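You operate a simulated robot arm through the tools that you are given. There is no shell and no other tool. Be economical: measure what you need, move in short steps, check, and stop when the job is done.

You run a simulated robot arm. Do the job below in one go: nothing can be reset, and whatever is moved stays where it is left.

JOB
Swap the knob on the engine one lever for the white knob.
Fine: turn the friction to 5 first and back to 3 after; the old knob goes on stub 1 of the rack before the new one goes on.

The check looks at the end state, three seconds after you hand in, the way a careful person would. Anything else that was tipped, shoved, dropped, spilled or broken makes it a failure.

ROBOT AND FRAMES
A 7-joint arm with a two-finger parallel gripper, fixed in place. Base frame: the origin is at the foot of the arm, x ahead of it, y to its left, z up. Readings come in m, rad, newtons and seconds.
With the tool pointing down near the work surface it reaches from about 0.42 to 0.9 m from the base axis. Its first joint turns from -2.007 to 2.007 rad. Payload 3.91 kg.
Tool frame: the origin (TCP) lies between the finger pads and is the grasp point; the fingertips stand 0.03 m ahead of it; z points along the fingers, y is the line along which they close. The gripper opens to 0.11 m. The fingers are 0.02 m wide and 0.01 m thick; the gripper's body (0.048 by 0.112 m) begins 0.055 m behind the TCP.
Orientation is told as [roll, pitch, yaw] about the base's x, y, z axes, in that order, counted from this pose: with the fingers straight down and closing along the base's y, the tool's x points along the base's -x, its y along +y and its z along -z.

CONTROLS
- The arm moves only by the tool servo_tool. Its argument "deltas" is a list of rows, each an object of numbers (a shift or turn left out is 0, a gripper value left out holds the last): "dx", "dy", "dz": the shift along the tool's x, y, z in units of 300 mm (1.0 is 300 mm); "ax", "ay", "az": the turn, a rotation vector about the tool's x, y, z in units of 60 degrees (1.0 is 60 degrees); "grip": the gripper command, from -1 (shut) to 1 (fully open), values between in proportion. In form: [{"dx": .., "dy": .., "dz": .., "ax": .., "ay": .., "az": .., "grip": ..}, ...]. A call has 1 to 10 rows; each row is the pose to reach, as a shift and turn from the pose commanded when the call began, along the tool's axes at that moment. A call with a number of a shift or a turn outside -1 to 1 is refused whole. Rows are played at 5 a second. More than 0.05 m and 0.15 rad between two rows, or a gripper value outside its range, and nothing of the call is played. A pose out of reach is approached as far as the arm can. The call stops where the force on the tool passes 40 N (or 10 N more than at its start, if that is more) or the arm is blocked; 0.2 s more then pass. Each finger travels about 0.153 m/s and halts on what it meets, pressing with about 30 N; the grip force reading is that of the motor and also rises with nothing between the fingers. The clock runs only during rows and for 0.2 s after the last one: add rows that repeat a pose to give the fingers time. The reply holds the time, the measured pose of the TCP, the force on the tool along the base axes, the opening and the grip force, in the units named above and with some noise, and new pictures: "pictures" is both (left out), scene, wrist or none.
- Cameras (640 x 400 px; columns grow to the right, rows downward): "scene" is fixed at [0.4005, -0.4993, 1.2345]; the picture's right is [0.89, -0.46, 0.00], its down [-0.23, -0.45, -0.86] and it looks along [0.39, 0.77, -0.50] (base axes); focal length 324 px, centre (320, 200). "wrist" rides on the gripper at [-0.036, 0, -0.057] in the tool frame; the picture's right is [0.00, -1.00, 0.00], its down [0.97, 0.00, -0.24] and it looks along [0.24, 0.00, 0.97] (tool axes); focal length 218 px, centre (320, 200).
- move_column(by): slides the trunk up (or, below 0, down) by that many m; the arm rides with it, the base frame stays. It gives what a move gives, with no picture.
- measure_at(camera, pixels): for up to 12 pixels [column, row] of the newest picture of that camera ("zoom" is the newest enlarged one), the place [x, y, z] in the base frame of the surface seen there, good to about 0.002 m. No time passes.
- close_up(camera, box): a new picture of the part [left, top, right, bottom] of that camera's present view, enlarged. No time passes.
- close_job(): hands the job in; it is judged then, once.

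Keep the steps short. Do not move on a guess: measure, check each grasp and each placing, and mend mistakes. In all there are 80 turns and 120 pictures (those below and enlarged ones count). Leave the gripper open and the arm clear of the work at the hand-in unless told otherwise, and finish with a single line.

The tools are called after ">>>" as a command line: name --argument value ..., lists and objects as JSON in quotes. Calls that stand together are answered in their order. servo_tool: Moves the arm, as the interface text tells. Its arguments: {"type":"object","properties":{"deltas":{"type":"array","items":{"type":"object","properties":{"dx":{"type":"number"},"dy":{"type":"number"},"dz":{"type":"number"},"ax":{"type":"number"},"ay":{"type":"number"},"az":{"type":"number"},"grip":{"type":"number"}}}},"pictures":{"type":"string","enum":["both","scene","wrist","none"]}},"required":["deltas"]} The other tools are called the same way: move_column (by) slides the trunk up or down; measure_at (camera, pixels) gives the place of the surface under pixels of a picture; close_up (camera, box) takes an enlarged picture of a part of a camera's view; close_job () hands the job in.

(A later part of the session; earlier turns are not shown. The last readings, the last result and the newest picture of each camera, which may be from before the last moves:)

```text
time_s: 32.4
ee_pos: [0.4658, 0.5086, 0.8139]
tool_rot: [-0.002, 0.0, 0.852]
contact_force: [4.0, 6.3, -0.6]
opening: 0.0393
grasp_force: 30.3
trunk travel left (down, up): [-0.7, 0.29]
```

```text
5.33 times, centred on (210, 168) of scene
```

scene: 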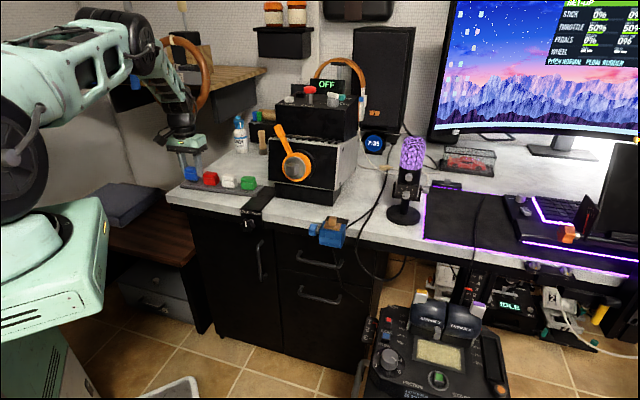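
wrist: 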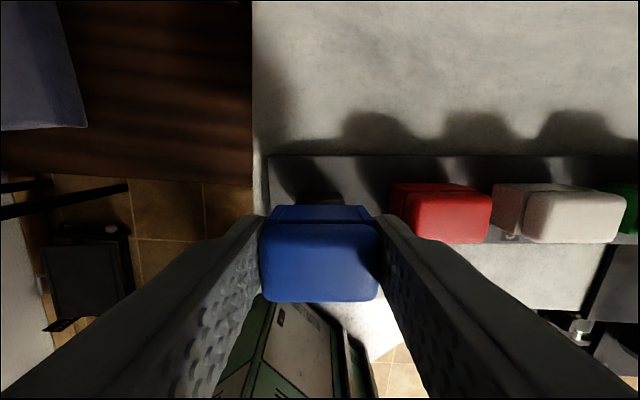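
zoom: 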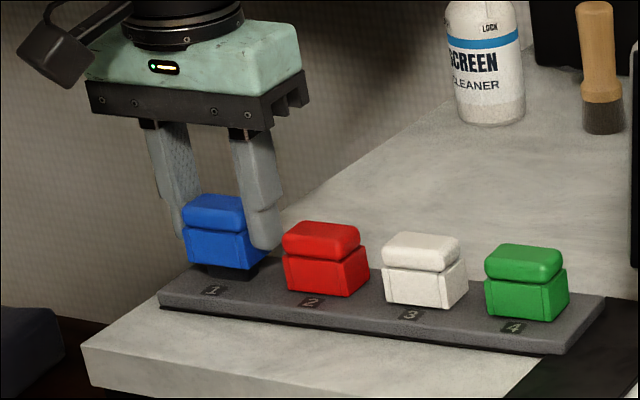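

The knob has started onto the stub with a small forward side load (about 7 N). I'll shift 1 mm forward and lower the last 12 mm.

>>> servo_tool --deltas '[{"dx": -0.003}, {"dx": -0.003, "dz": 0.012}, {"dx": -0.003, "dz": 0.024}, {"dx": -0.003, "dz": 0.032}, {"dx": -0.003, "dz": 0.038}, {"dx": -0.003, "dz": 0.038}]' --pictures "scene"

>>> close_up --camera "scene" --box '[150, 130, 270, 205]'

```text
time_s: 33.8
ee_pos: [0.4661, 0.5094, 0.803]
tool_rot: [0.001, 0.0, 0.85]
contact_force: [-1.8, 6.9, 2.9]
opening: 0.039
grasp_force: 29.8
trunk travel left (down, up): [-0.7, 0.29]
```

scene: 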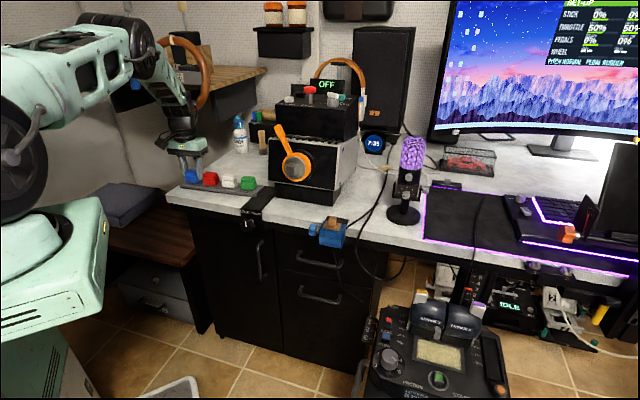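

```text
5.33 times, centred on (210, 168) of scene
```

zoom: 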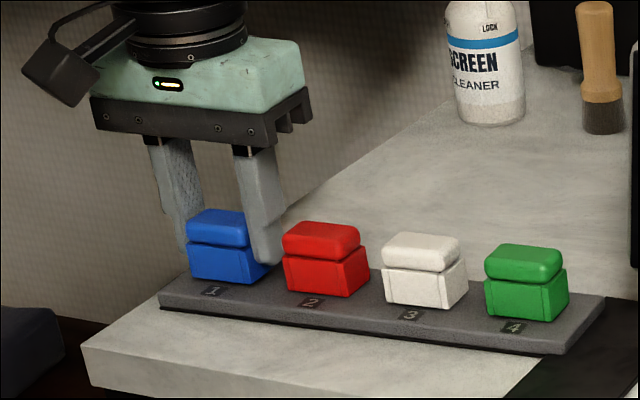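

It looks nearly seated. I'll press down up to 4 mm more to feel for the seat.

>>> servo_tool --deltas '[{"dz": 0.003}, {"dz": 0.006}, {"dz": 0.009}, {"dz": 0.012}]' --pictures "none"

```text
time_s: 34.8
ee_pos: [0.4654, 0.5094, 0.8018]
tool_rot: [0.001, -0.004, 0.851]
contact_force: [-0.4, 7.2, 14.7]
opening: 0.0394
grasp_force: 30.9
trunk travel left (down, up): [-0.7, 0.29]
```

The seat is felt at 15 N upward with z stalled at 0.802. I'll relax, open to about 50 mm, and lift straight off.

>>> servo_tool --deltas '[{"dz": -0.006}, {"dz": -0.006, "grip": -0.1}, {"dz": -0.006, "grip": -0.1}, {"dz": -0.05}, {"dz": -0.15}, {"dz": -0.28}, {"dz": -0.33}, {"dz": -0.33}]' --pictures "both"

>>> close_up --camera "scene" --box '[150, 130, 270, 205]'

```text
time_s: 36.6
ee_pos: [0.4648, 0.5091, 0.8997]
tool_rot: [0.0, -0.002, 0.852]
contact_force: [-0.8, 0.2, 0.0]
opening: 0.0496
grasp_force: 0.1
trunk travel left (down, up): [-0.7, 0.29]
```

scene: 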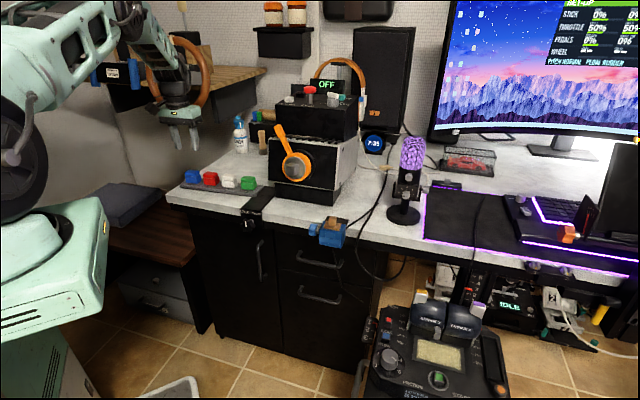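
wrist: 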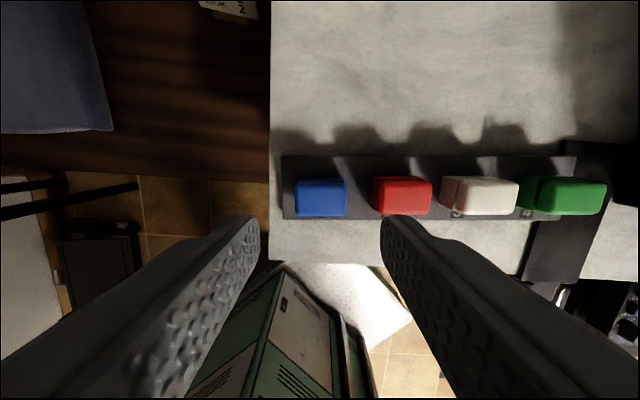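

```text
5.33 times, centred on (210, 168) of scene
```

zoom: 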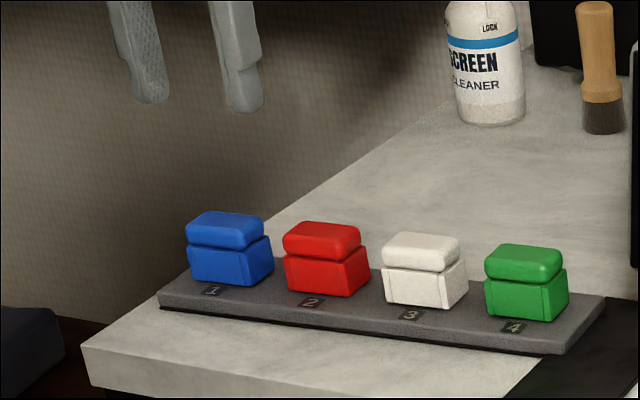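

Blue is seated on stub 1, level with the others. White is two stubs over (2×62.8 mm), so I'll shift over it at the same height and check.

>>> servo_tool --deltas '[{"dy": -0.14}, {"dy": -0.28}, {"dy": -0.4187}, {"dy": -0.4187}]' --pictures "wrist"

>>> close_up --camera "wrist" --box '[250, 145, 390, 235]'

>>> measure_at --camera "wrist" --pixels '[[320, 195], [300, 195], [340, 195], [320, 185], [320, 205]]'

```text
time_s: 37.6
ee_pos: [0.5607, 0.4264, 0.8963]
tool_rot: [0.001, 0.0, 0.852]
contact_force: [-1.6, -0.5, 0.0]
opening: 0.0495
grasp_force: 0.0
trunk travel left (down, up): [-0.7, 0.29]
```

wrist: 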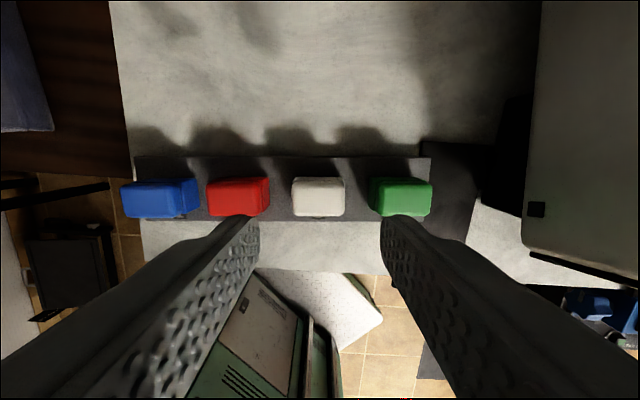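

```text
4.44 times, centred on (320, 190) of wrist
```

zoom: 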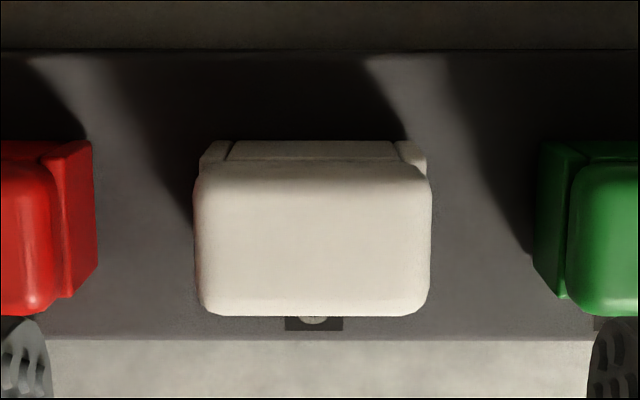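

```text
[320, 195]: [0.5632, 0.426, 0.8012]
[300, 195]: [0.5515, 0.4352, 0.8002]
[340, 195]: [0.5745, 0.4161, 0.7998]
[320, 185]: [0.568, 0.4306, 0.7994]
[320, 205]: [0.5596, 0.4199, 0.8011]
```

White is centred within about 1.5 mm, and the fingers fit between its neighbours with about 8 mm to spare. I'll trim and lower to TCP z≈0.803.

>>> servo_tool --deltas '[{"dx": 0.005, "dy": 0.004}, {"dx": 0.005, "dy": 0.004, "dz": 0.12}, {"dx": 0.005, "dy": 0.004, "dz": 0.22}, {"dx": 0.005, "dy": 0.004, "dz": 0.28}, {"dx": 0.005, "dy": 0.004, "dz": 0.315}, {"dx": 0.005, "dy": 0.004, "dz": 0.315}]' --pictures "both"

>>> close_up --camera "scene" --box '[170, 130, 290, 205]'

```text
time_s: 39.0
ee_pos: [0.559, 0.4259, 0.8032]
tool_rot: [0.001, 0.001, 0.852]
contact_force: [-0.4, -0.3, -0.8]
opening: 0.0499
grasp_force: 0.0
trunk travel left (down, up): [-0.7, 0.29]
```

scene: 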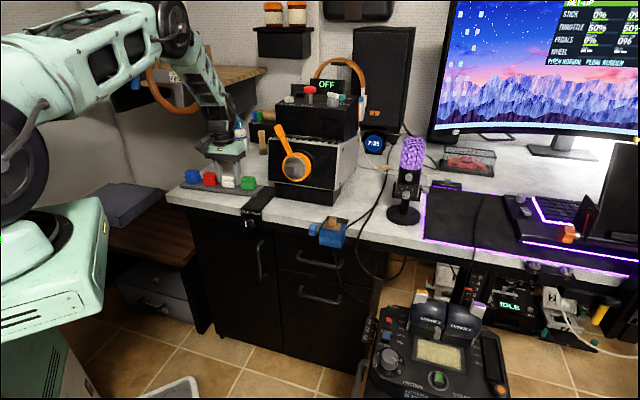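
wrist: 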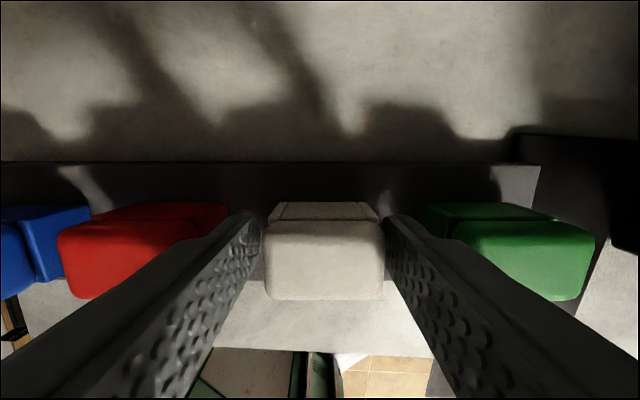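

```text
5.33 times, centred on (230, 168) of scene
```

zoom: 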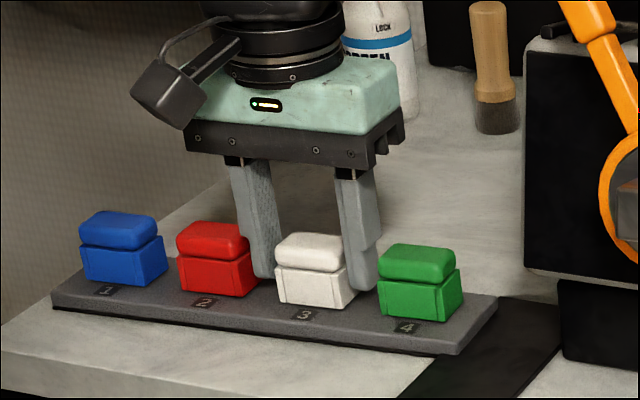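

The fingers straddle the white knob cleanly. I'll close, then lift slowly.

>>> servo_tool --deltas '[{"grip": -0.4}, {"grip": -0.7}, {"grip": -0.7}, {"grip": -0.7, "dz": -0.01}, {"dz": -0.03}, {"dz": -0.06}, {"dz": -0.1}, {"dz": -0.16}, {"dz": -0.25}]' --pictures "both"

>>> close_up --camera "scene" --box '[170, 130, 290, 205]'

```text
time_s: 41.0
ee_pos: [0.5575, 0.4281, 0.8785]
tool_rot: [-0.001, 0.001, 0.851]
contact_force: [-0.4, -0.5, -0.4]
opening: 0.0394
grasp_force: 29.9
trunk travel left (down, up): [-0.7, 0.29]
```

scene: 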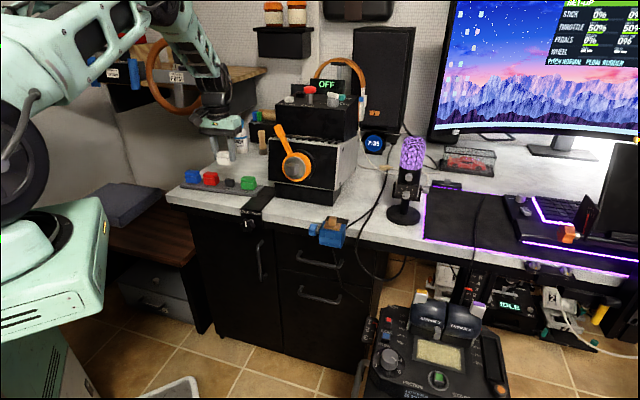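
wrist: 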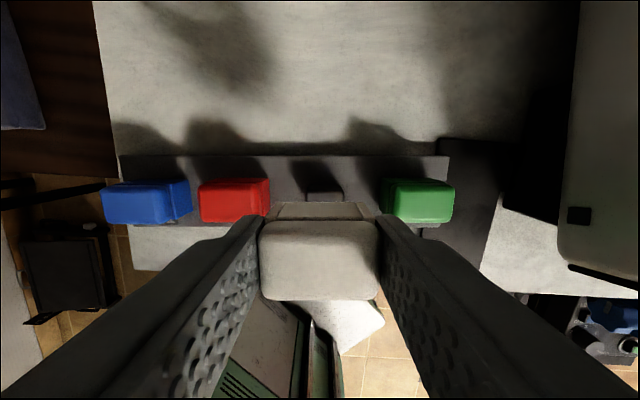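

```text
5.33 times, centred on (230, 168) of scene
```

zoom: 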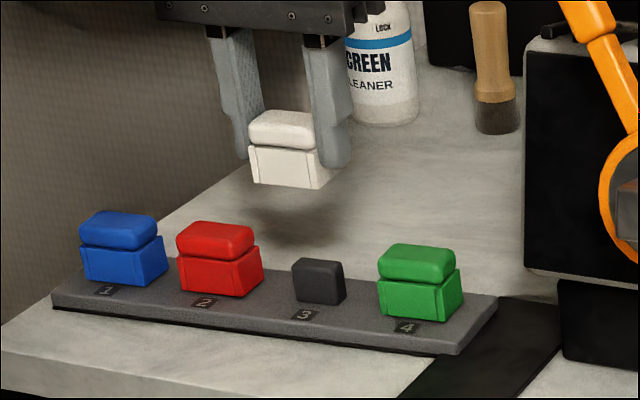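

White is held at 39.4 mm and stub 3 is empty. I'll retrace the same safe route: up, back, and around toward the console.

>>> servo_tool --deltas '[{"dz": -0.13}, {"dz": -0.26, "dx": 0.05}, {"dz": -0.367, "dx": 0.14}, {"dz": -0.367, "dx": 0.29}, {"dz": -0.367, "dx": 0.44}, {"dz": -0.367, "dx": 0.582, "dy": 0.007}]' --pictures "none"

>>> servo_tool --deltas '[{"dx": 0.069, "dy": -0.1225}, {"dx": 0.137, "dy": -0.245}, {"dx": 0.206, "dy": -0.3675}, {"dx": 0.274, "dy": -0.49}, {"dx": 0.343, "dy": -0.6127}]' --pictures "none"

>>> servo_tool --deltas '[{"dx": 0.069, "dy": -0.1225}, {"dx": 0.137, "dy": -0.245}, {"dx": 0.206, "dy": -0.3675}, {"dx": 0.274, "dy": -0.49}, {"dx": 0.343, "dy": -0.6127}]' --pictures "scene"

```text
time_s: 42.4
ee_pos: [0.4415, 0.2987, 0.9845]
tool_rot: [0.0, -0.002, 0.851]
contact_force: [-0.1, -0.2, -0.5]
opening: 0.0391
grasp_force: 30.1
trunk travel left (down, up): [-0.7, 0.29]
```

```text
time_s: 43.6
ee_pos: [0.5133, 0.0971, 0.9891]
tool_rot: [0.001, 0.001, 0.852]
contact_force: [0.2, 1.1, 0.0]
opening: 0.0395
grasp_force: 30.1
trunk travel left (down, up): [-0.7, 0.29]
```

```text
time_s: 44.8
ee_pos: [0.5833, -0.1024, 0.9862]
tool_rot: [-0.001, 0.0, 0.854]
contact_force: [0.6, 0.4, -0.3]
opening: 0.0392
grasp_force: 30.0
trunk travel left (down, up): [-0.7, 0.29]
```

scene: 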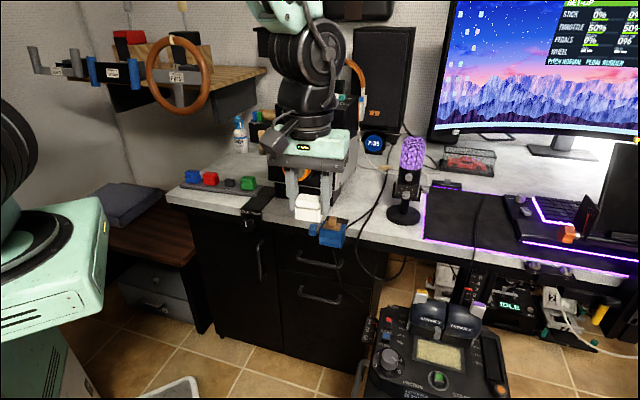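

White is still held. I'll go to a spot 55 mm in front of the lever stub, at z≈0.82, to measure it.

>>> servo_tool --deltas '[{"dx": -0.053, "dy": -0.143, "az": 0.015}, {"dx": -0.106, "dy": -0.287, "az": 0.015}, {"dx": -0.158, "dy": -0.43, "az": 0.015}, {"dx": -0.211, "dy": -0.573, "az": 0.015}, {"dx": -0.264, "dy": -0.717, "az": 0.015}, {"dx": -0.264, "dy": -0.717, "dz": 0.15, "az": 0.015}, {"dx": -0.264, "dy": -0.717, "dz": 0.3, "az": 0.015}, {"dx": -0.264, "dy": -0.717, "dz": 0.44, "az": 0.015}, {"dx": -0.264, "dy": -0.717, "dz": 0.553, "az": 0.015}, {"dx": -0.264, "dy": -0.717, "dz": 0.553, "az": 0.015}]' --pictures "both"

>>> close_up --camera "wrist" --box '[250, 80, 410, 190]'

```text
time_s: 47.0
ee_pos: [0.7988, -0.1828, 0.8233]
tool_rot: [0.0, -0.001, 0.835]
contact_force: [0.9, 0.5, -0.7]
opening: 0.0394
grasp_force: 30.0
trunk travel left (down, up): [-0.7, 0.29]
```

scene: 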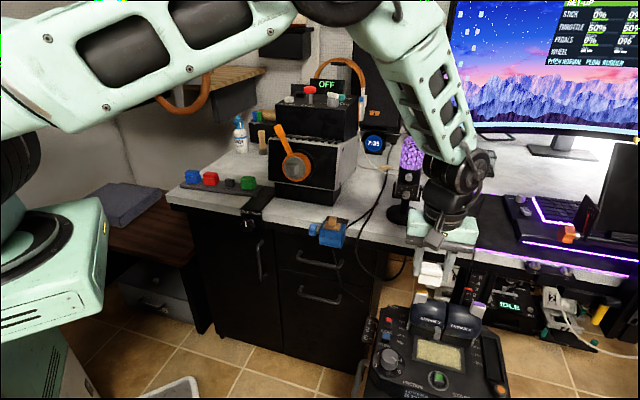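
wrist: 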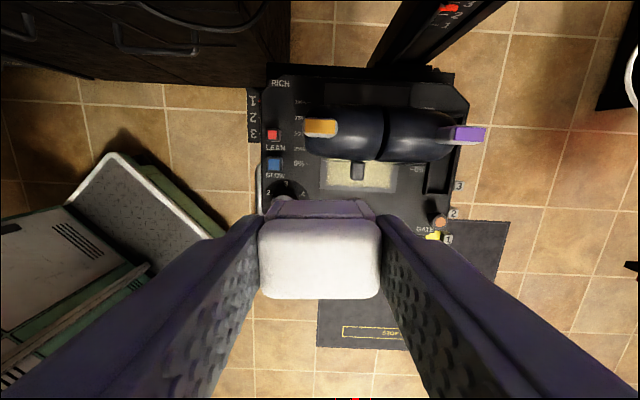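

```text
3.64 times, centred on (330, 135) of wrist
```

zoom: 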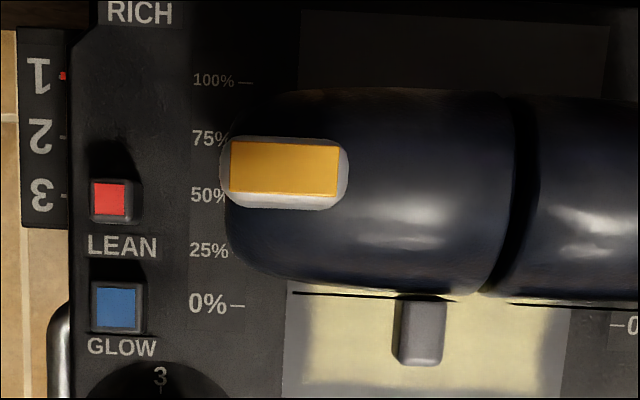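

The orange stub top is centred at (320,126), straight ahead of the knob. I'll confirm its position by measurement.

>>> measure_at --camera "wrist" --pixels '[[320, 126], [310, 126], [330, 126], [320, 122], [320, 131], [307, 126], [334, 126]]'

```text
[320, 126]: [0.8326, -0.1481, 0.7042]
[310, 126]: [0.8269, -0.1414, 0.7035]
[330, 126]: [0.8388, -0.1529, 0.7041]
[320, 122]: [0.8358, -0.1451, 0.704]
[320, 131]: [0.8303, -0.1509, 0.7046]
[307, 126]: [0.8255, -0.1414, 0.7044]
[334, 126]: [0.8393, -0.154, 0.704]
```

Both estimates agree: the stub is ≈50 mm ahead and 0 sideways, with its top at 0.704. I'll move over it and hover at z≈0.76.

>>> servo_tool --deltas '[{"dx": -0.083}, {"dx": -0.1667}, {"dx": -0.1667, "dz": 0.1}, {"dx": -0.1667, "dz": 0.2}, {"dx": -0.1667, "dz": 0.2}]' --pictures "both"

>>> close_up --camera "scene" --box '[380, 250, 480, 320]'

>>> close_up --camera "wrist" --box '[250, 140, 410, 240]'

```text
time_s: 48.2
ee_pos: [0.8305, -0.1474, 0.7627]
tool_rot: [-0.001, 0.0, 0.836]
contact_force: [0.4, -0.9, -0.8]
opening: 0.0393
grasp_force: 30.2
trunk travel left (down, up): [-0.7, 0.29]
```

scene: 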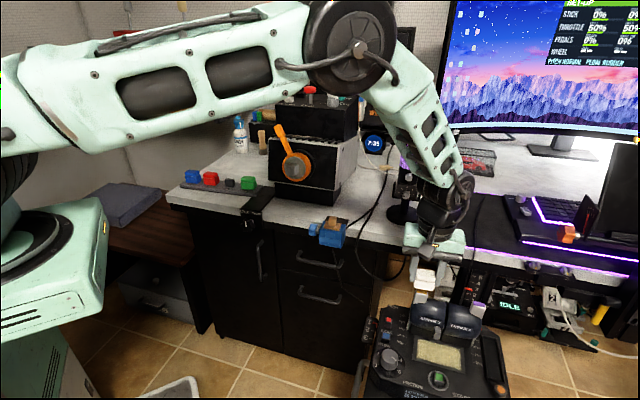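
wrist: 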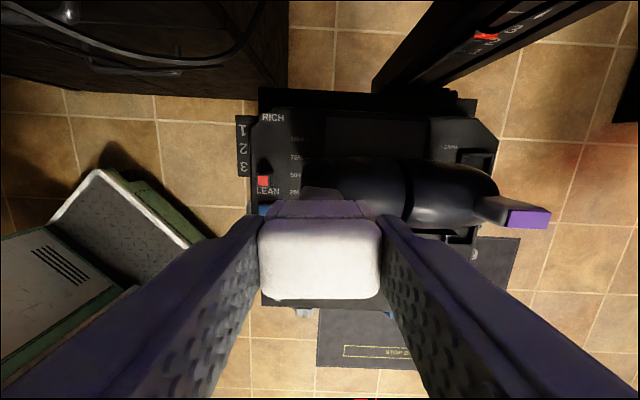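

```text
5.71 times, centred on (430, 285) of scene
```

zoom: 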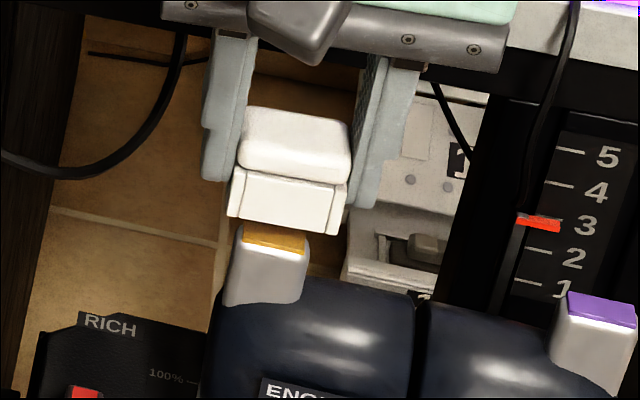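

```text
4.00 times, centred on (330, 190) of wrist
```

zoom: 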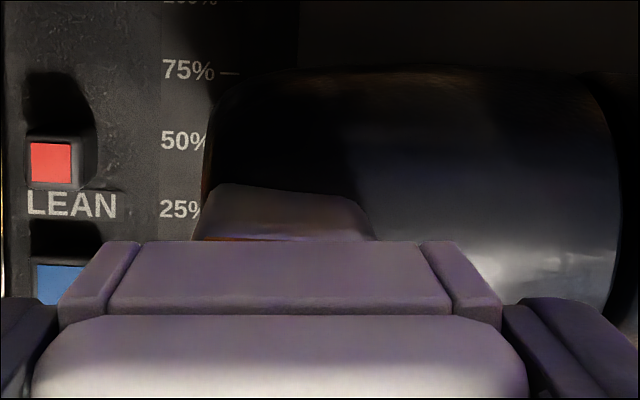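

The knob is aligned over the stub in both views. I'll lower slowly partway and read the forces.

>>> servo_tool --deltas '[{"dz": 0.03}, {"dz": 0.055}, {"dz": 0.075}, {"dz": 0.09}, {"dz": 0.1}, {"dz": 0.1}]' --pictures "scene"

>>> close_up --camera "scene" --box '[380, 250, 480, 320]'

```text
time_s: 49.6
ee_pos: [0.8316, -0.1457, 0.7362]
tool_rot: [-0.005, -0.004, 0.836]
contact_force: [2.9, -1.6, 27.7]
opening: 0.0396
grasp_force: 30.2
trunk travel left (down, up): [-0.7, 0.29]
```

scene: 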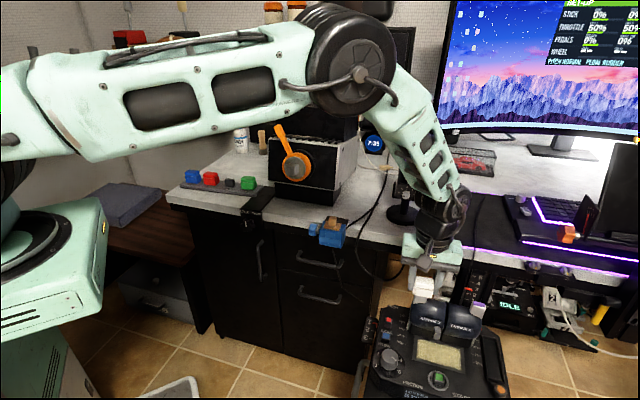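

```text
5.71 times, centred on (430, 285) of scene
```

zoom: 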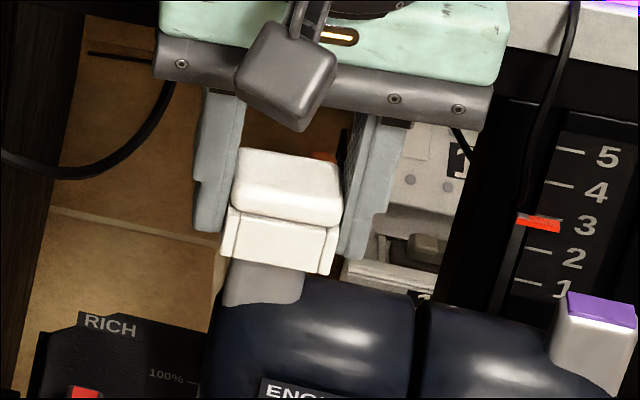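

Upward force is 28 N at z 0.736, so the knob is sitting on the rim of the stub rather than around it. Comparing TCP readings with the blue removal suggests I'm 1.5–3 mm short in the forward direction. I'll lift 10 mm, shift forward 2 mm, trim the yaw by 0.7°, and try again gently.

>>> servo_tool --deltas '[{"dz": -0.033}, {"dz": -0.033, "dx": -0.007, "az": 0.012}, {"dz": -0.02, "dx": -0.007, "az": 0.012}, {"dz": -0.008, "dx": -0.007, "az": 0.012}, {"dz": 0.0, "dx": -0.007, "az": 0.012}, {"dz": 0.0, "dx": -0.007, "az": 0.012}]' --pictures "wrist"

```text
time_s: 51.0
ee_pos: [0.8317, -0.1444, 0.7316]
tool_rot: [0.0, 0.0, 0.823]
contact_force: [-0.4, -1.8, -0.6]
opening: 0.0396
grasp_force: 29.9
trunk travel left (down, up): [-0.7, 0.29]
```

wrist: 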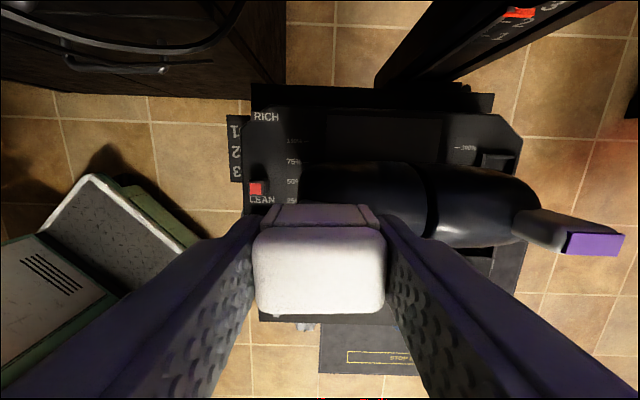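

There's no load now, so the knob is on the stub. It slid about 4.5 mm up in the fingers (it looks larger in the wrist picture), so the seat should come at TCP z≈0.7165, with the tips still about 5 mm above the hub. I'll lower on.

>>> servo_tool --deltas '[{"dz": 0.012}, {"dz": 0.024}, {"dz": 0.034}, {"dz": 0.042}, {"dz": 0.047}, {"dz": 0.047}]' --pictures "both"

>>> close_up --camera "scene" --box '[380, 250, 480, 320]'

```text
time_s: 52.4
ee_pos: [0.8316, -0.1446, 0.7187]
tool_rot: [0.002, 0.0, 0.823]
contact_force: [0.7, -0.5, -0.6]
opening: 0.0393
grasp_force: 30.2
trunk travel left (down, up): [-0.7, 0.29]
```

scene: 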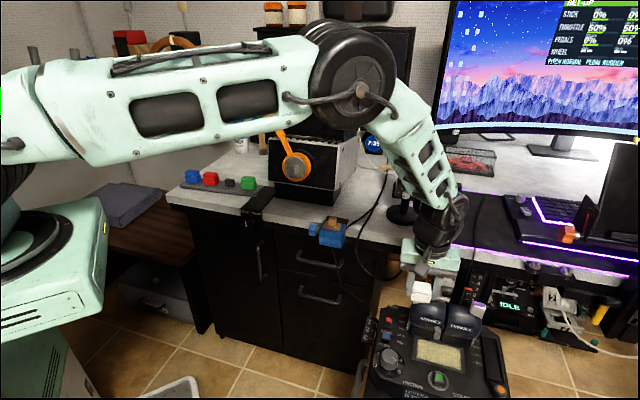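
wrist: 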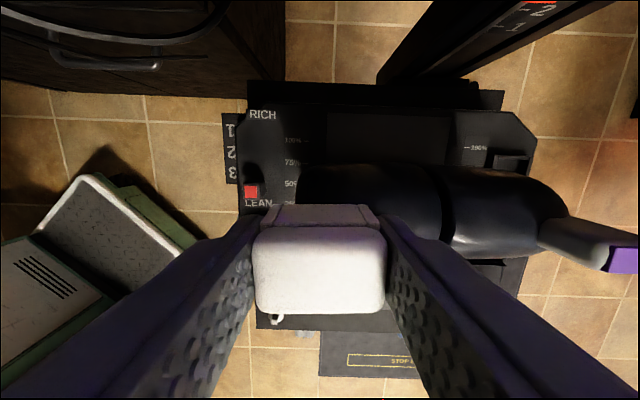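

```text
5.71 times, centred on (430, 285) of scene
```

zoom: 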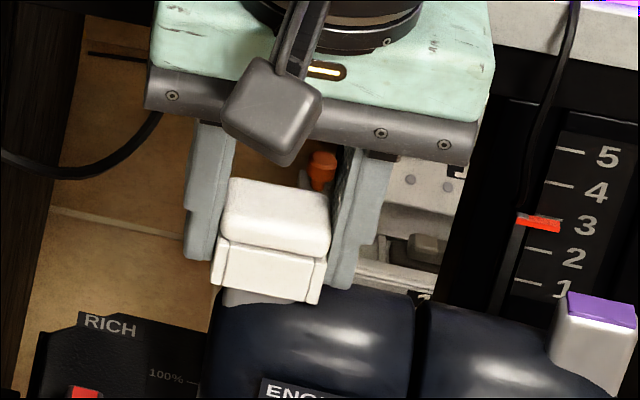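

It looks nearly seated. I'll check the knob's top height against the original 0.717.

>>> measure_at --camera "wrist" --pixels '[[320, 265], [300, 255], [340, 280], [320, 290]]'

>>> servo_tool --deltas '[{"dz": 0.003}, {"dz": 0.006}, {"dz": 0.009}, {"dz": 0.009}]' --pictures "wrist"

>>> measure_at --camera "wrist" --pixels '[[320, 265], [300, 255], [340, 280], [320, 290]]'

```text
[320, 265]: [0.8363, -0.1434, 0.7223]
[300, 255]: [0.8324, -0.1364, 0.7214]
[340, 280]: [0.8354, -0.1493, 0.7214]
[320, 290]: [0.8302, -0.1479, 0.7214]
```

```text
time_s: 53.4
ee_pos: [0.8316, -0.1439, 0.7166]
tool_rot: [0.0, -0.001, 0.825]
contact_force: [0.5, -0.2, -1.2]
opening: 0.0394
grasp_force: 30.1
trunk travel left (down, up): [-0.7, 0.29]
```

wrist: 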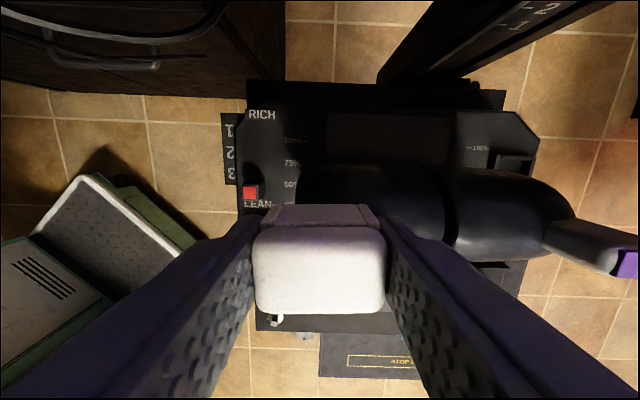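

```text
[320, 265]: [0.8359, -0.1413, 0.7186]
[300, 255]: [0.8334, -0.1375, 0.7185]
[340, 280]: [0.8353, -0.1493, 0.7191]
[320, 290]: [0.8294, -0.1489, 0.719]
```

The top is at 0.719, about 1.5 mm to go. I'll press a little further.

>>> servo_tool --deltas '[{"dz": 0.003}, {"dz": 0.006}, {"dz": 0.008}, {"dz": 0.008}]' --pictures "wrist"

>>> measure_at --camera "wrist" --pixels '[[320, 265], [300, 255], [340, 280], [320, 290]]'

```text
time_s: 54.4
ee_pos: [0.8327, -0.145, 0.7146]
tool_rot: [-0.001, -0.002, 0.823]
contact_force: [-0.8, 1.0, 10.3]
opening: 0.0391
grasp_force: 29.8
trunk travel left (down, up): [-0.7, 0.29]
```

wrist: 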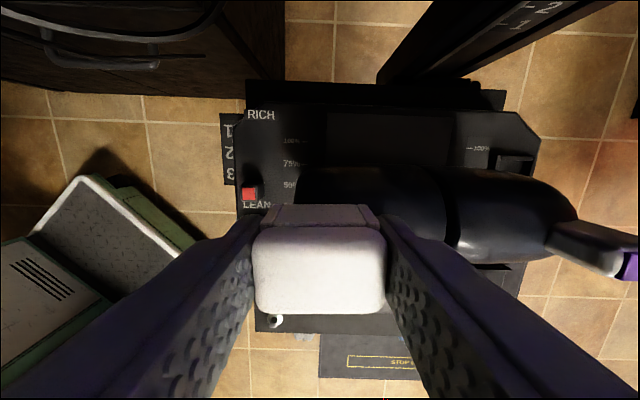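

```text
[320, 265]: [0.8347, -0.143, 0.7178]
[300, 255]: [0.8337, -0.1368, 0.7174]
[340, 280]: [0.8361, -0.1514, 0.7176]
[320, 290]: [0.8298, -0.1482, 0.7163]
```

It's seated: top at 0.717 as with the original, and 10 N of resistance. I'll relax, open, and lift clear.

>>> servo_tool --deltas '[{"dz": -0.003}, {"dz": -0.003, "grip": 0.0}, {"dz": -0.003, "grip": 0.0}, {"dz": -0.06}, {"dz": -0.18}, {"dz": -0.32}, {"dz": -0.46}, {"dz": -0.47}]' --pictures "both"

>>> close_up --camera "scene" --box '[380, 255, 510, 345]'

>>> close_up --camera "wrist" --box '[240, 100, 440, 240]'

```text
time_s: 56.2
ee_pos: [0.8337, -0.1449, 0.8539]
tool_rot: [-0.001, -0.001, 0.824]
contact_force: [0.9, -0.5, 0.5]
opening: 0.0549
grasp_force: 0.0
trunk travel left (down, up): [-0.7, 0.29]
```

scene: 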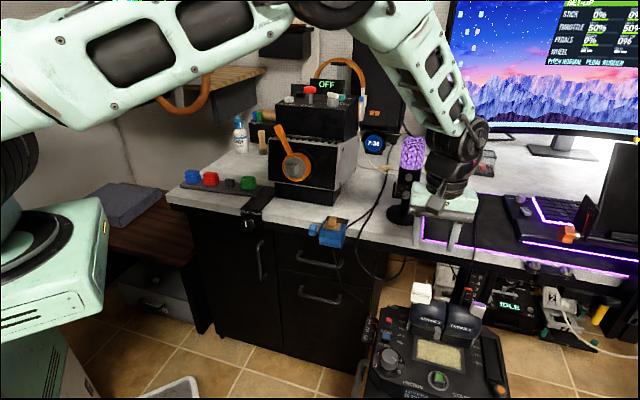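
wrist: 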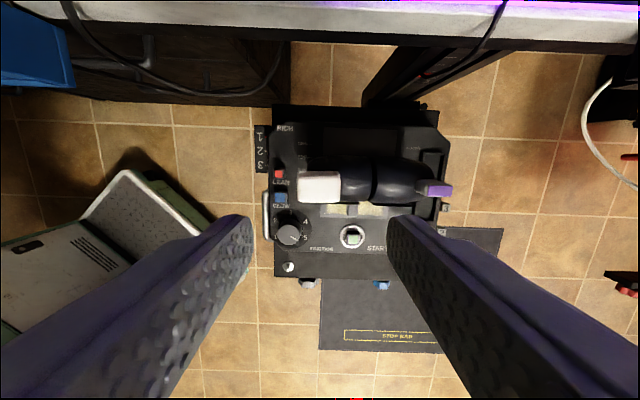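

```text
4.44 times, centred on (445, 300) of scene
```

zoom: 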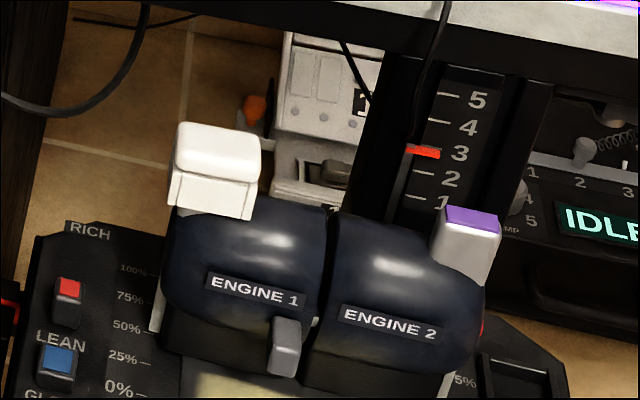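

```text
2.86 times, centred on (340, 170) of wrist
```

zoom: 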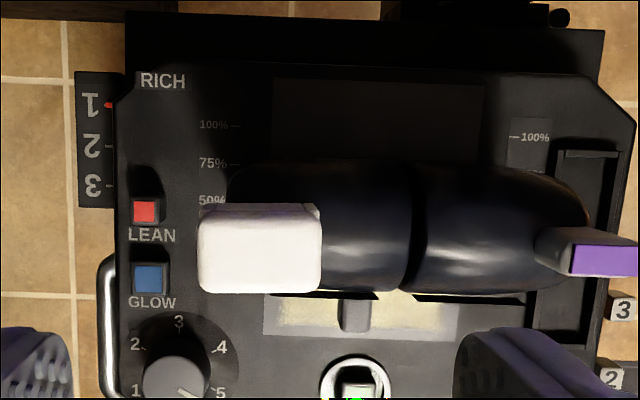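

White is seated on Engine 1 and the lever is still at 50%. Next I return to the dial, moving back over it while turning the tool to yaw -60° (two calls).

>>> servo_tool --deltas '[{"dx": 0.1, "dy": 0.05, "grip": 0.05}, {"dx": 0.2, "dy": 0.1, "az": 0.1}, {"dx": 0.3, "dy": 0.14, "az": 0.2}, {"dx": 0.324, "dy": 0.159, "az": 0.3}, {"dx": 0.324, "dy": 0.159, "az": 0.42}, {"dx": 0.324, "dy": 0.159, "az": 0.54}, {"dx": 0.324, "dy": 0.159, "az": 0.66}, {"dx": 0.324, "dy": 0.159, "az": 0.78}, {"dx": 0.324, "dy": 0.159, "az": 0.9}, {"dx": 0.324, "dy": 0.159, "az": 1.0}]' --pictures "none"

>>> servo_tool --deltas '[{"az": 0.12}, {"az": 0.24}, {"az": 0.36, "dz": 0.1}, {"az": 0.48, "dz": 0.2}, {"az": 0.6, "dz": 0.3}, {"az": 0.72, "dz": 0.4}, {"az": 0.787, "dz": 0.5}, {"az": 0.787, "dz": 0.5}]' --pictures "both"

>>> close_up --camera "wrist" --box '[240, 130, 400, 240]'

```text
time_s: 58.4
ee_pos: [0.7327, -0.182, 0.8547]
tool_rot: [0.0, -0.001, -0.225]
contact_force: [-0.7, -0.3, 0.2]
opening: 0.0577
grasp_force: 0.1
trunk travel left (down, up): [-0.7, 0.29]
```

```text
time_s: 60.2
ee_pos: [0.7297, -0.1843, 0.7044]
tool_rot: [0.0, -0.001, -1.049]
contact_force: [-0.4, 0.2, -0.2]
opening: 0.058
grasp_force: 0.1
trunk travel left (down, up): [-0.7, 0.29]
```

scene: 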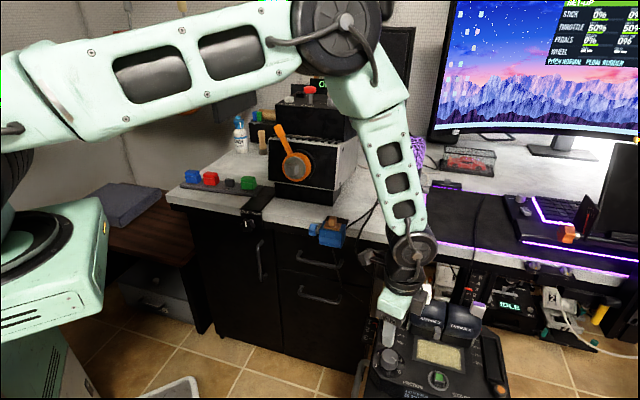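
wrist: 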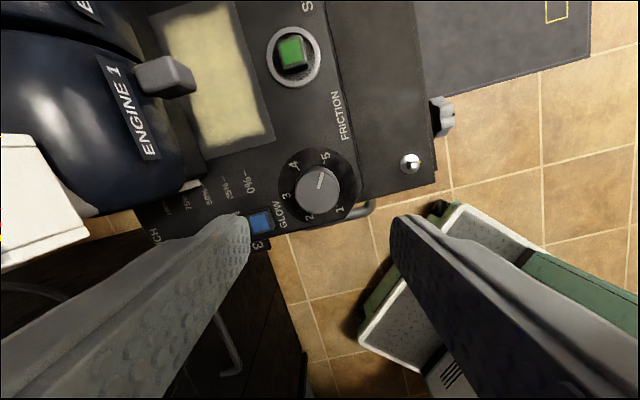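

```text
3.64 times, centred on (320, 185) of wrist
```

zoom: 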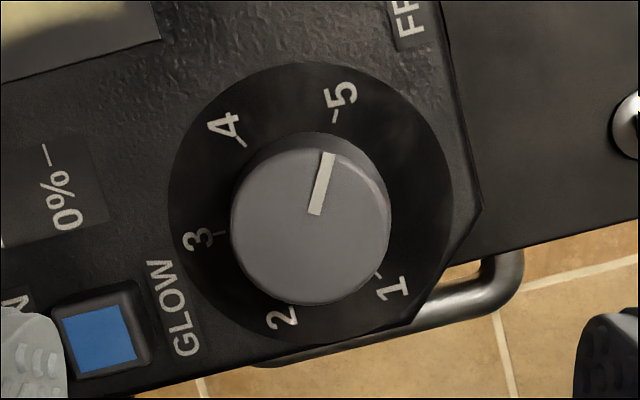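

The dial still reads 5. I'll correct by 2 mm in each axis, go down around the dial, and close.

>>> servo_tool --deltas '[{"dx": -0.006, "dy": 0.0065, "dz": 0.1}, {"dx": -0.006, "dy": 0.0065, "dz": 0.2}, {"dx": -0.006, "dy": 0.0065, "dz": 0.28}, {"dx": -0.006, "dy": 0.0065, "dz": 0.322}, {"dx": -0.006, "dy": 0.0065, "dz": 0.322}, {"dx": -0.006, "dy": 0.0065, "dz": 0.322, "grip": -0.5}, {"dx": -0.006, "dy": 0.0065, "dz": 0.322, "grip": -0.8}, {"dx": -0.006, "dy": 0.0065, "dz": 0.322, "grip": -0.8}]' --pictures "wrist"

```text
time_s: 62.0
ee_pos: [0.7333, -0.1851, 0.6063]
tool_rot: [-0.002, 0.002, -1.048]
contact_force: [-9.8, -6.2, -0.5]
opening: 0.0366
grasp_force: 44.9
trunk travel left (down, up): [-0.7, 0.29]
```

wrist: 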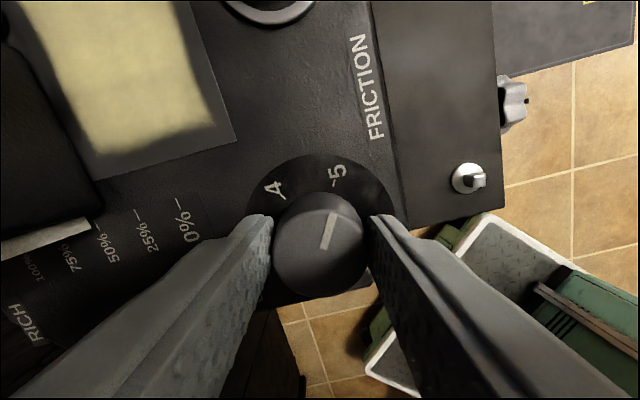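

The grip is good (36.6 mm, about 11 N side load). I'll turn counter-clockwise 60° to 4.

>>> servo_tool --deltas '[{"az": -0.1}, {"az": -0.2}, {"az": -0.3}, {"az": -0.4}, {"az": -0.5}, {"az": -0.6}, {"az": -0.7}, {"az": -0.8}, {"az": -0.9}, {"az": -1.0}]' --pictures "none"

>>> servo_tool --deltas '[{"az": -0.1}, {"az": -0.2}, {"az": -0.3}, {"az": -0.4}, {"az": -0.5}, {"az": -0.6}, {"az": -0.7}, {"az": -0.8}, {"az": -0.9}, {"az": -1.0}]' --pictures "wrist"

```text
time_s: 64.2
ee_pos: [0.7346, -0.1842, 0.6082]
tool_rot: [-0.002, 0.001, 0.003]
contact_force: [-9.9, -1.7, -12.9]
opening: 0.0364
grasp_force: 45.1
trunk travel left (down, up): [-0.7, 0.29]
```

```text
time_s: 66.4
ee_pos: [0.7324, -0.1806, 0.6087]
tool_rot: [0.003, 0.0, 1.052]
contact_force: [-12.8, 27.9, -12.4]
opening: 0.0364
grasp_force: 45.1
trunk travel left (down, up): [-0.7, 0.29]
```

wrist: 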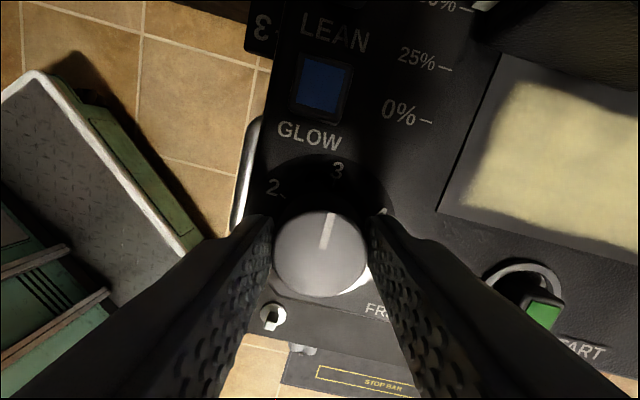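

The pointer is at 3, as it was at the start. I'll open, rise straight up, and verify everything.

>>> servo_tool --deltas '[{"grip": 0.05}, {"grip": 0.05}, {"dz": -0.1}, {"dz": -0.25}, {"dz": -0.4}, {"dz": -0.55}, {"dz": -0.7}, {"dz": -0.8}, {"dz": -0.8}]' --pictures "both"

>>> close_up --camera "wrist" --box '[240, 110, 440, 240]'

>>> close_up --camera "scene" --box '[350, 270, 520, 400]'

```text
time_s: 68.4
ee_pos: [0.7335, -0.1842, 0.8501]
tool_rot: [-0.001, -0.001, 1.046]
contact_force: [-0.2, -0.5, 0.1]
opening: 0.058
grasp_force: 0.1
trunk travel left (down, up): [-0.7, 0.29]
```

scene: 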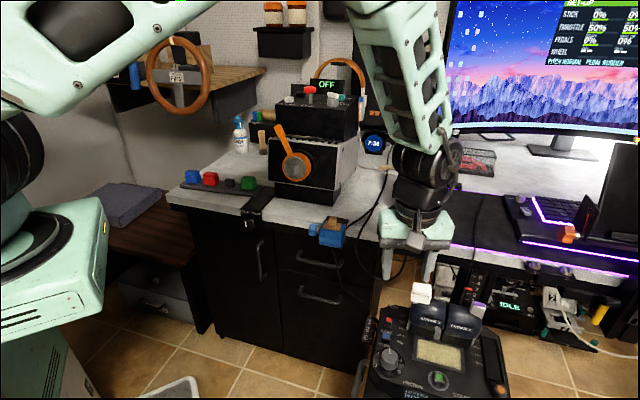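
wrist: 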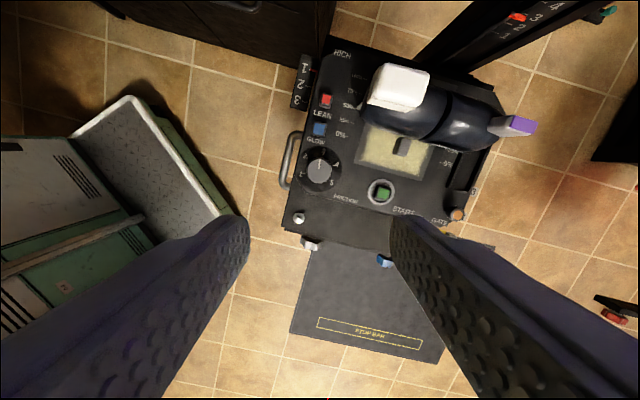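

```text
3.08 times, centred on (340, 175) of wrist
```

zoom: 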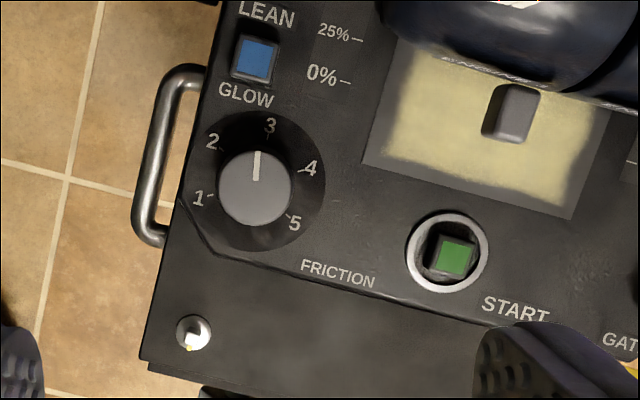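

```text
3.08 times, centred on (435, 335) of scene
```

zoom: 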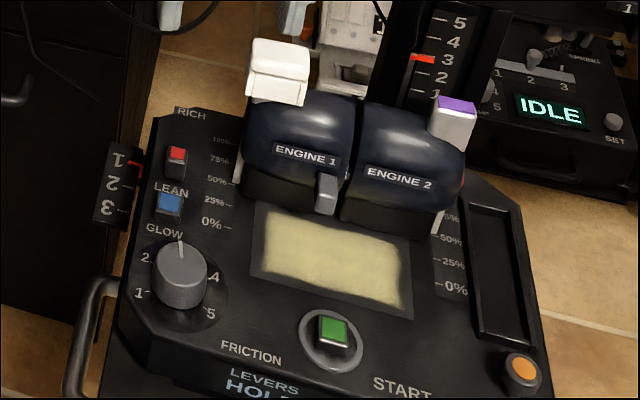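

The pointer may be slightly off 3 toward 2. I'll enlarge the dial more to judge.

>>> close_up --camera "wrist" --box '[280, 135, 360, 200]'

>>> close_up --camera "scene" --box '[350, 330, 430, 380]'

```text
6.15 times, centred on (320, 168) of wrist
```

zoom: 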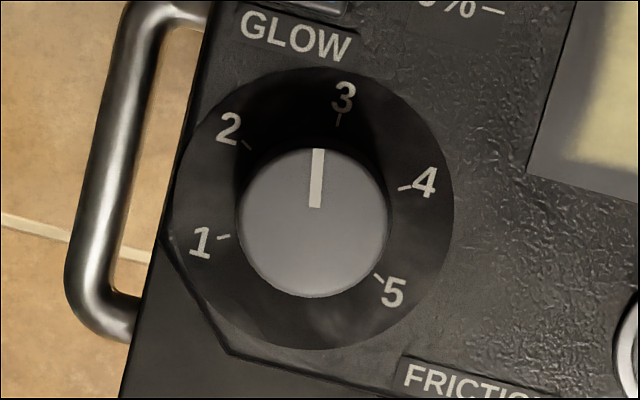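

```text
8.00 times, centred on (390, 355) of scene
```

zoom: 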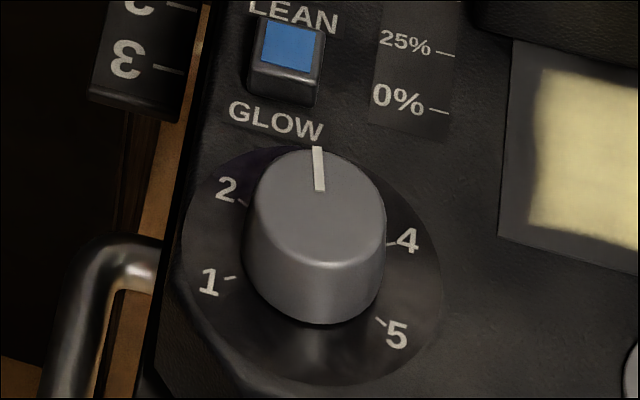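

The pointer is about 11° short of the 3 tick, on the 2 side. It slipped when I released under side load. I'll go back down, re-grip centred, turn clockwise about 11°, relieve the side load, and only then release. First down to z 0.70 to check centring.

>>> servo_tool --deltas '[{"dz": 0.13}, {"dz": 0.26}, {"dz": 0.39}, {"dz": 0.49}, {"dz": 0.49}]' --pictures "wrist"

>>> close_up --camera "wrist" --box '[260, 140, 380, 240]'

```text
time_s: 69.6
ee_pos: [0.7356, -0.1876, 0.7008]
tool_rot: [-0.001, 0.001, 1.048]
contact_force: [0.2, 0.4, 0.1]
opening: 0.0579
grasp_force: 0.0
trunk travel left (down, up): [-0.7, 0.29]
```

wrist: 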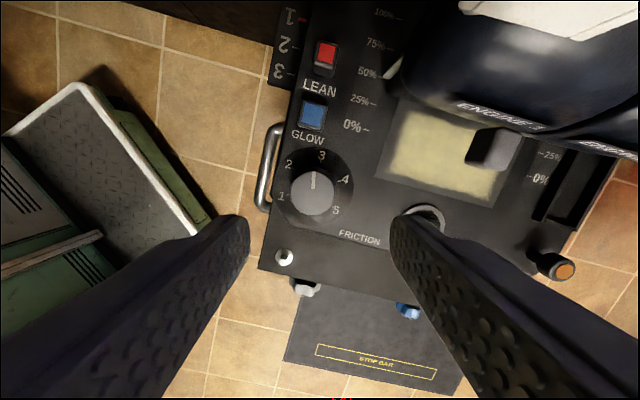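

```text
4.00 times, centred on (320, 190) of wrist
```

zoom: 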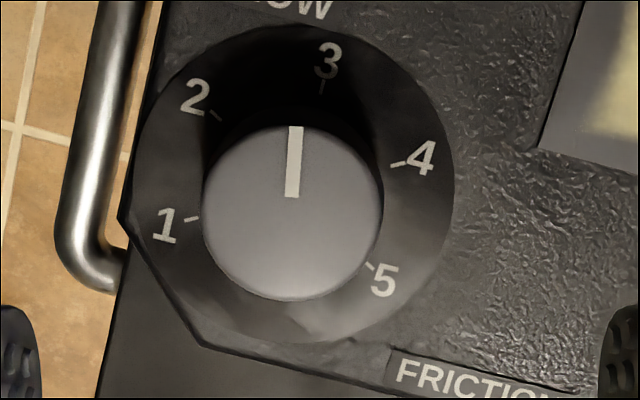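

The dial is about 4.5 mm to the tool's +y side, which explains the side load. I'll centre on it, descend, and close.

>>> servo_tool --deltas '[{"dx": -0.0025, "dy": 0.015}, {"dx": -0.0025, "dy": 0.015, "dz": 0.12}, {"dx": -0.0025, "dy": 0.015, "dz": 0.22}, {"dx": -0.0025, "dy": 0.015, "dz": 0.28}, {"dx": -0.0025, "dy": 0.015, "dz": 0.31}, {"dx": -0.0025, "dy": 0.015, "dz": 0.31}, {"dx": -0.0025, "dy": 0.015, "dz": 0.31, "grip": -0.5}, {"dx": -0.0025, "dy": 0.015, "dz": 0.31, "grip": -0.8}, {"dx": -0.0025, "dy": 0.015, "dz": 0.31, "grip": -0.8}]' --pictures "wrist"

```text
time_s: 71.6
ee_pos: [0.7316, -0.1831, 0.6068]
tool_rot: [-0.002, 0.001, 1.047]
contact_force: [8.5, -3.8, -6.9]
opening: 0.0365
grasp_force: 45.1
trunk travel left (down, up): [-0.7, 0.29]
```

wrist: 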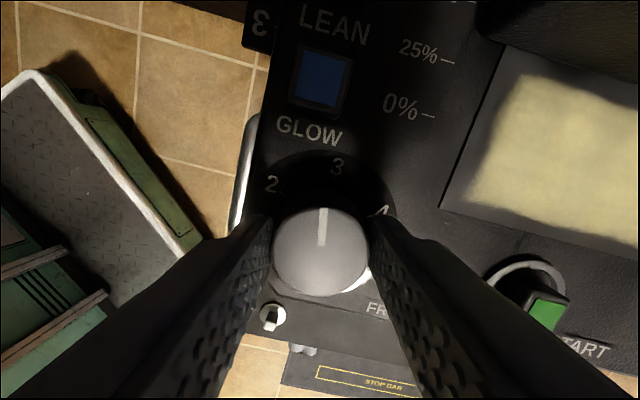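

Gripped with only about 9 N of side load. I'll turn clockwise 12°, with a 1 mm relief.

>>> servo_tool --deltas '[{"az": 0.07, "dy": -0.002}, {"az": 0.14, "dy": -0.003}, {"az": 0.205, "dy": -0.003}, {"az": 0.205, "dy": -0.003}, {"az": 0.205, "dy": -0.003}]' --pictures "wrist"

>>> close_up --camera "wrist" --box '[250, 140, 390, 310]'

```text
time_s: 72.8
ee_pos: [0.7327, -0.1848, 0.6079]
tool_rot: [0.001, 0.001, 0.833]
contact_force: [13.1, -10.4, -20.7]
opening: 0.0366
grasp_force: 44.7
trunk travel left (down, up): [-0.7, 0.29]
```

wrist: 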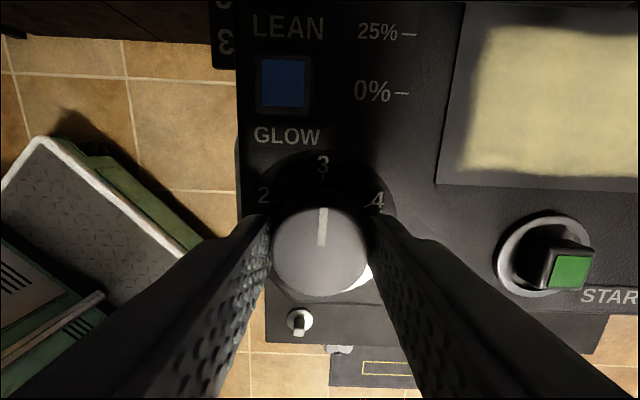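

```text
2.35 times, centred on (320, 225) of wrist
```

zoom: 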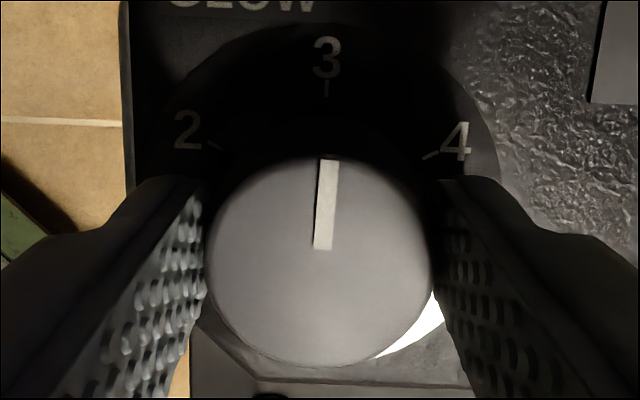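

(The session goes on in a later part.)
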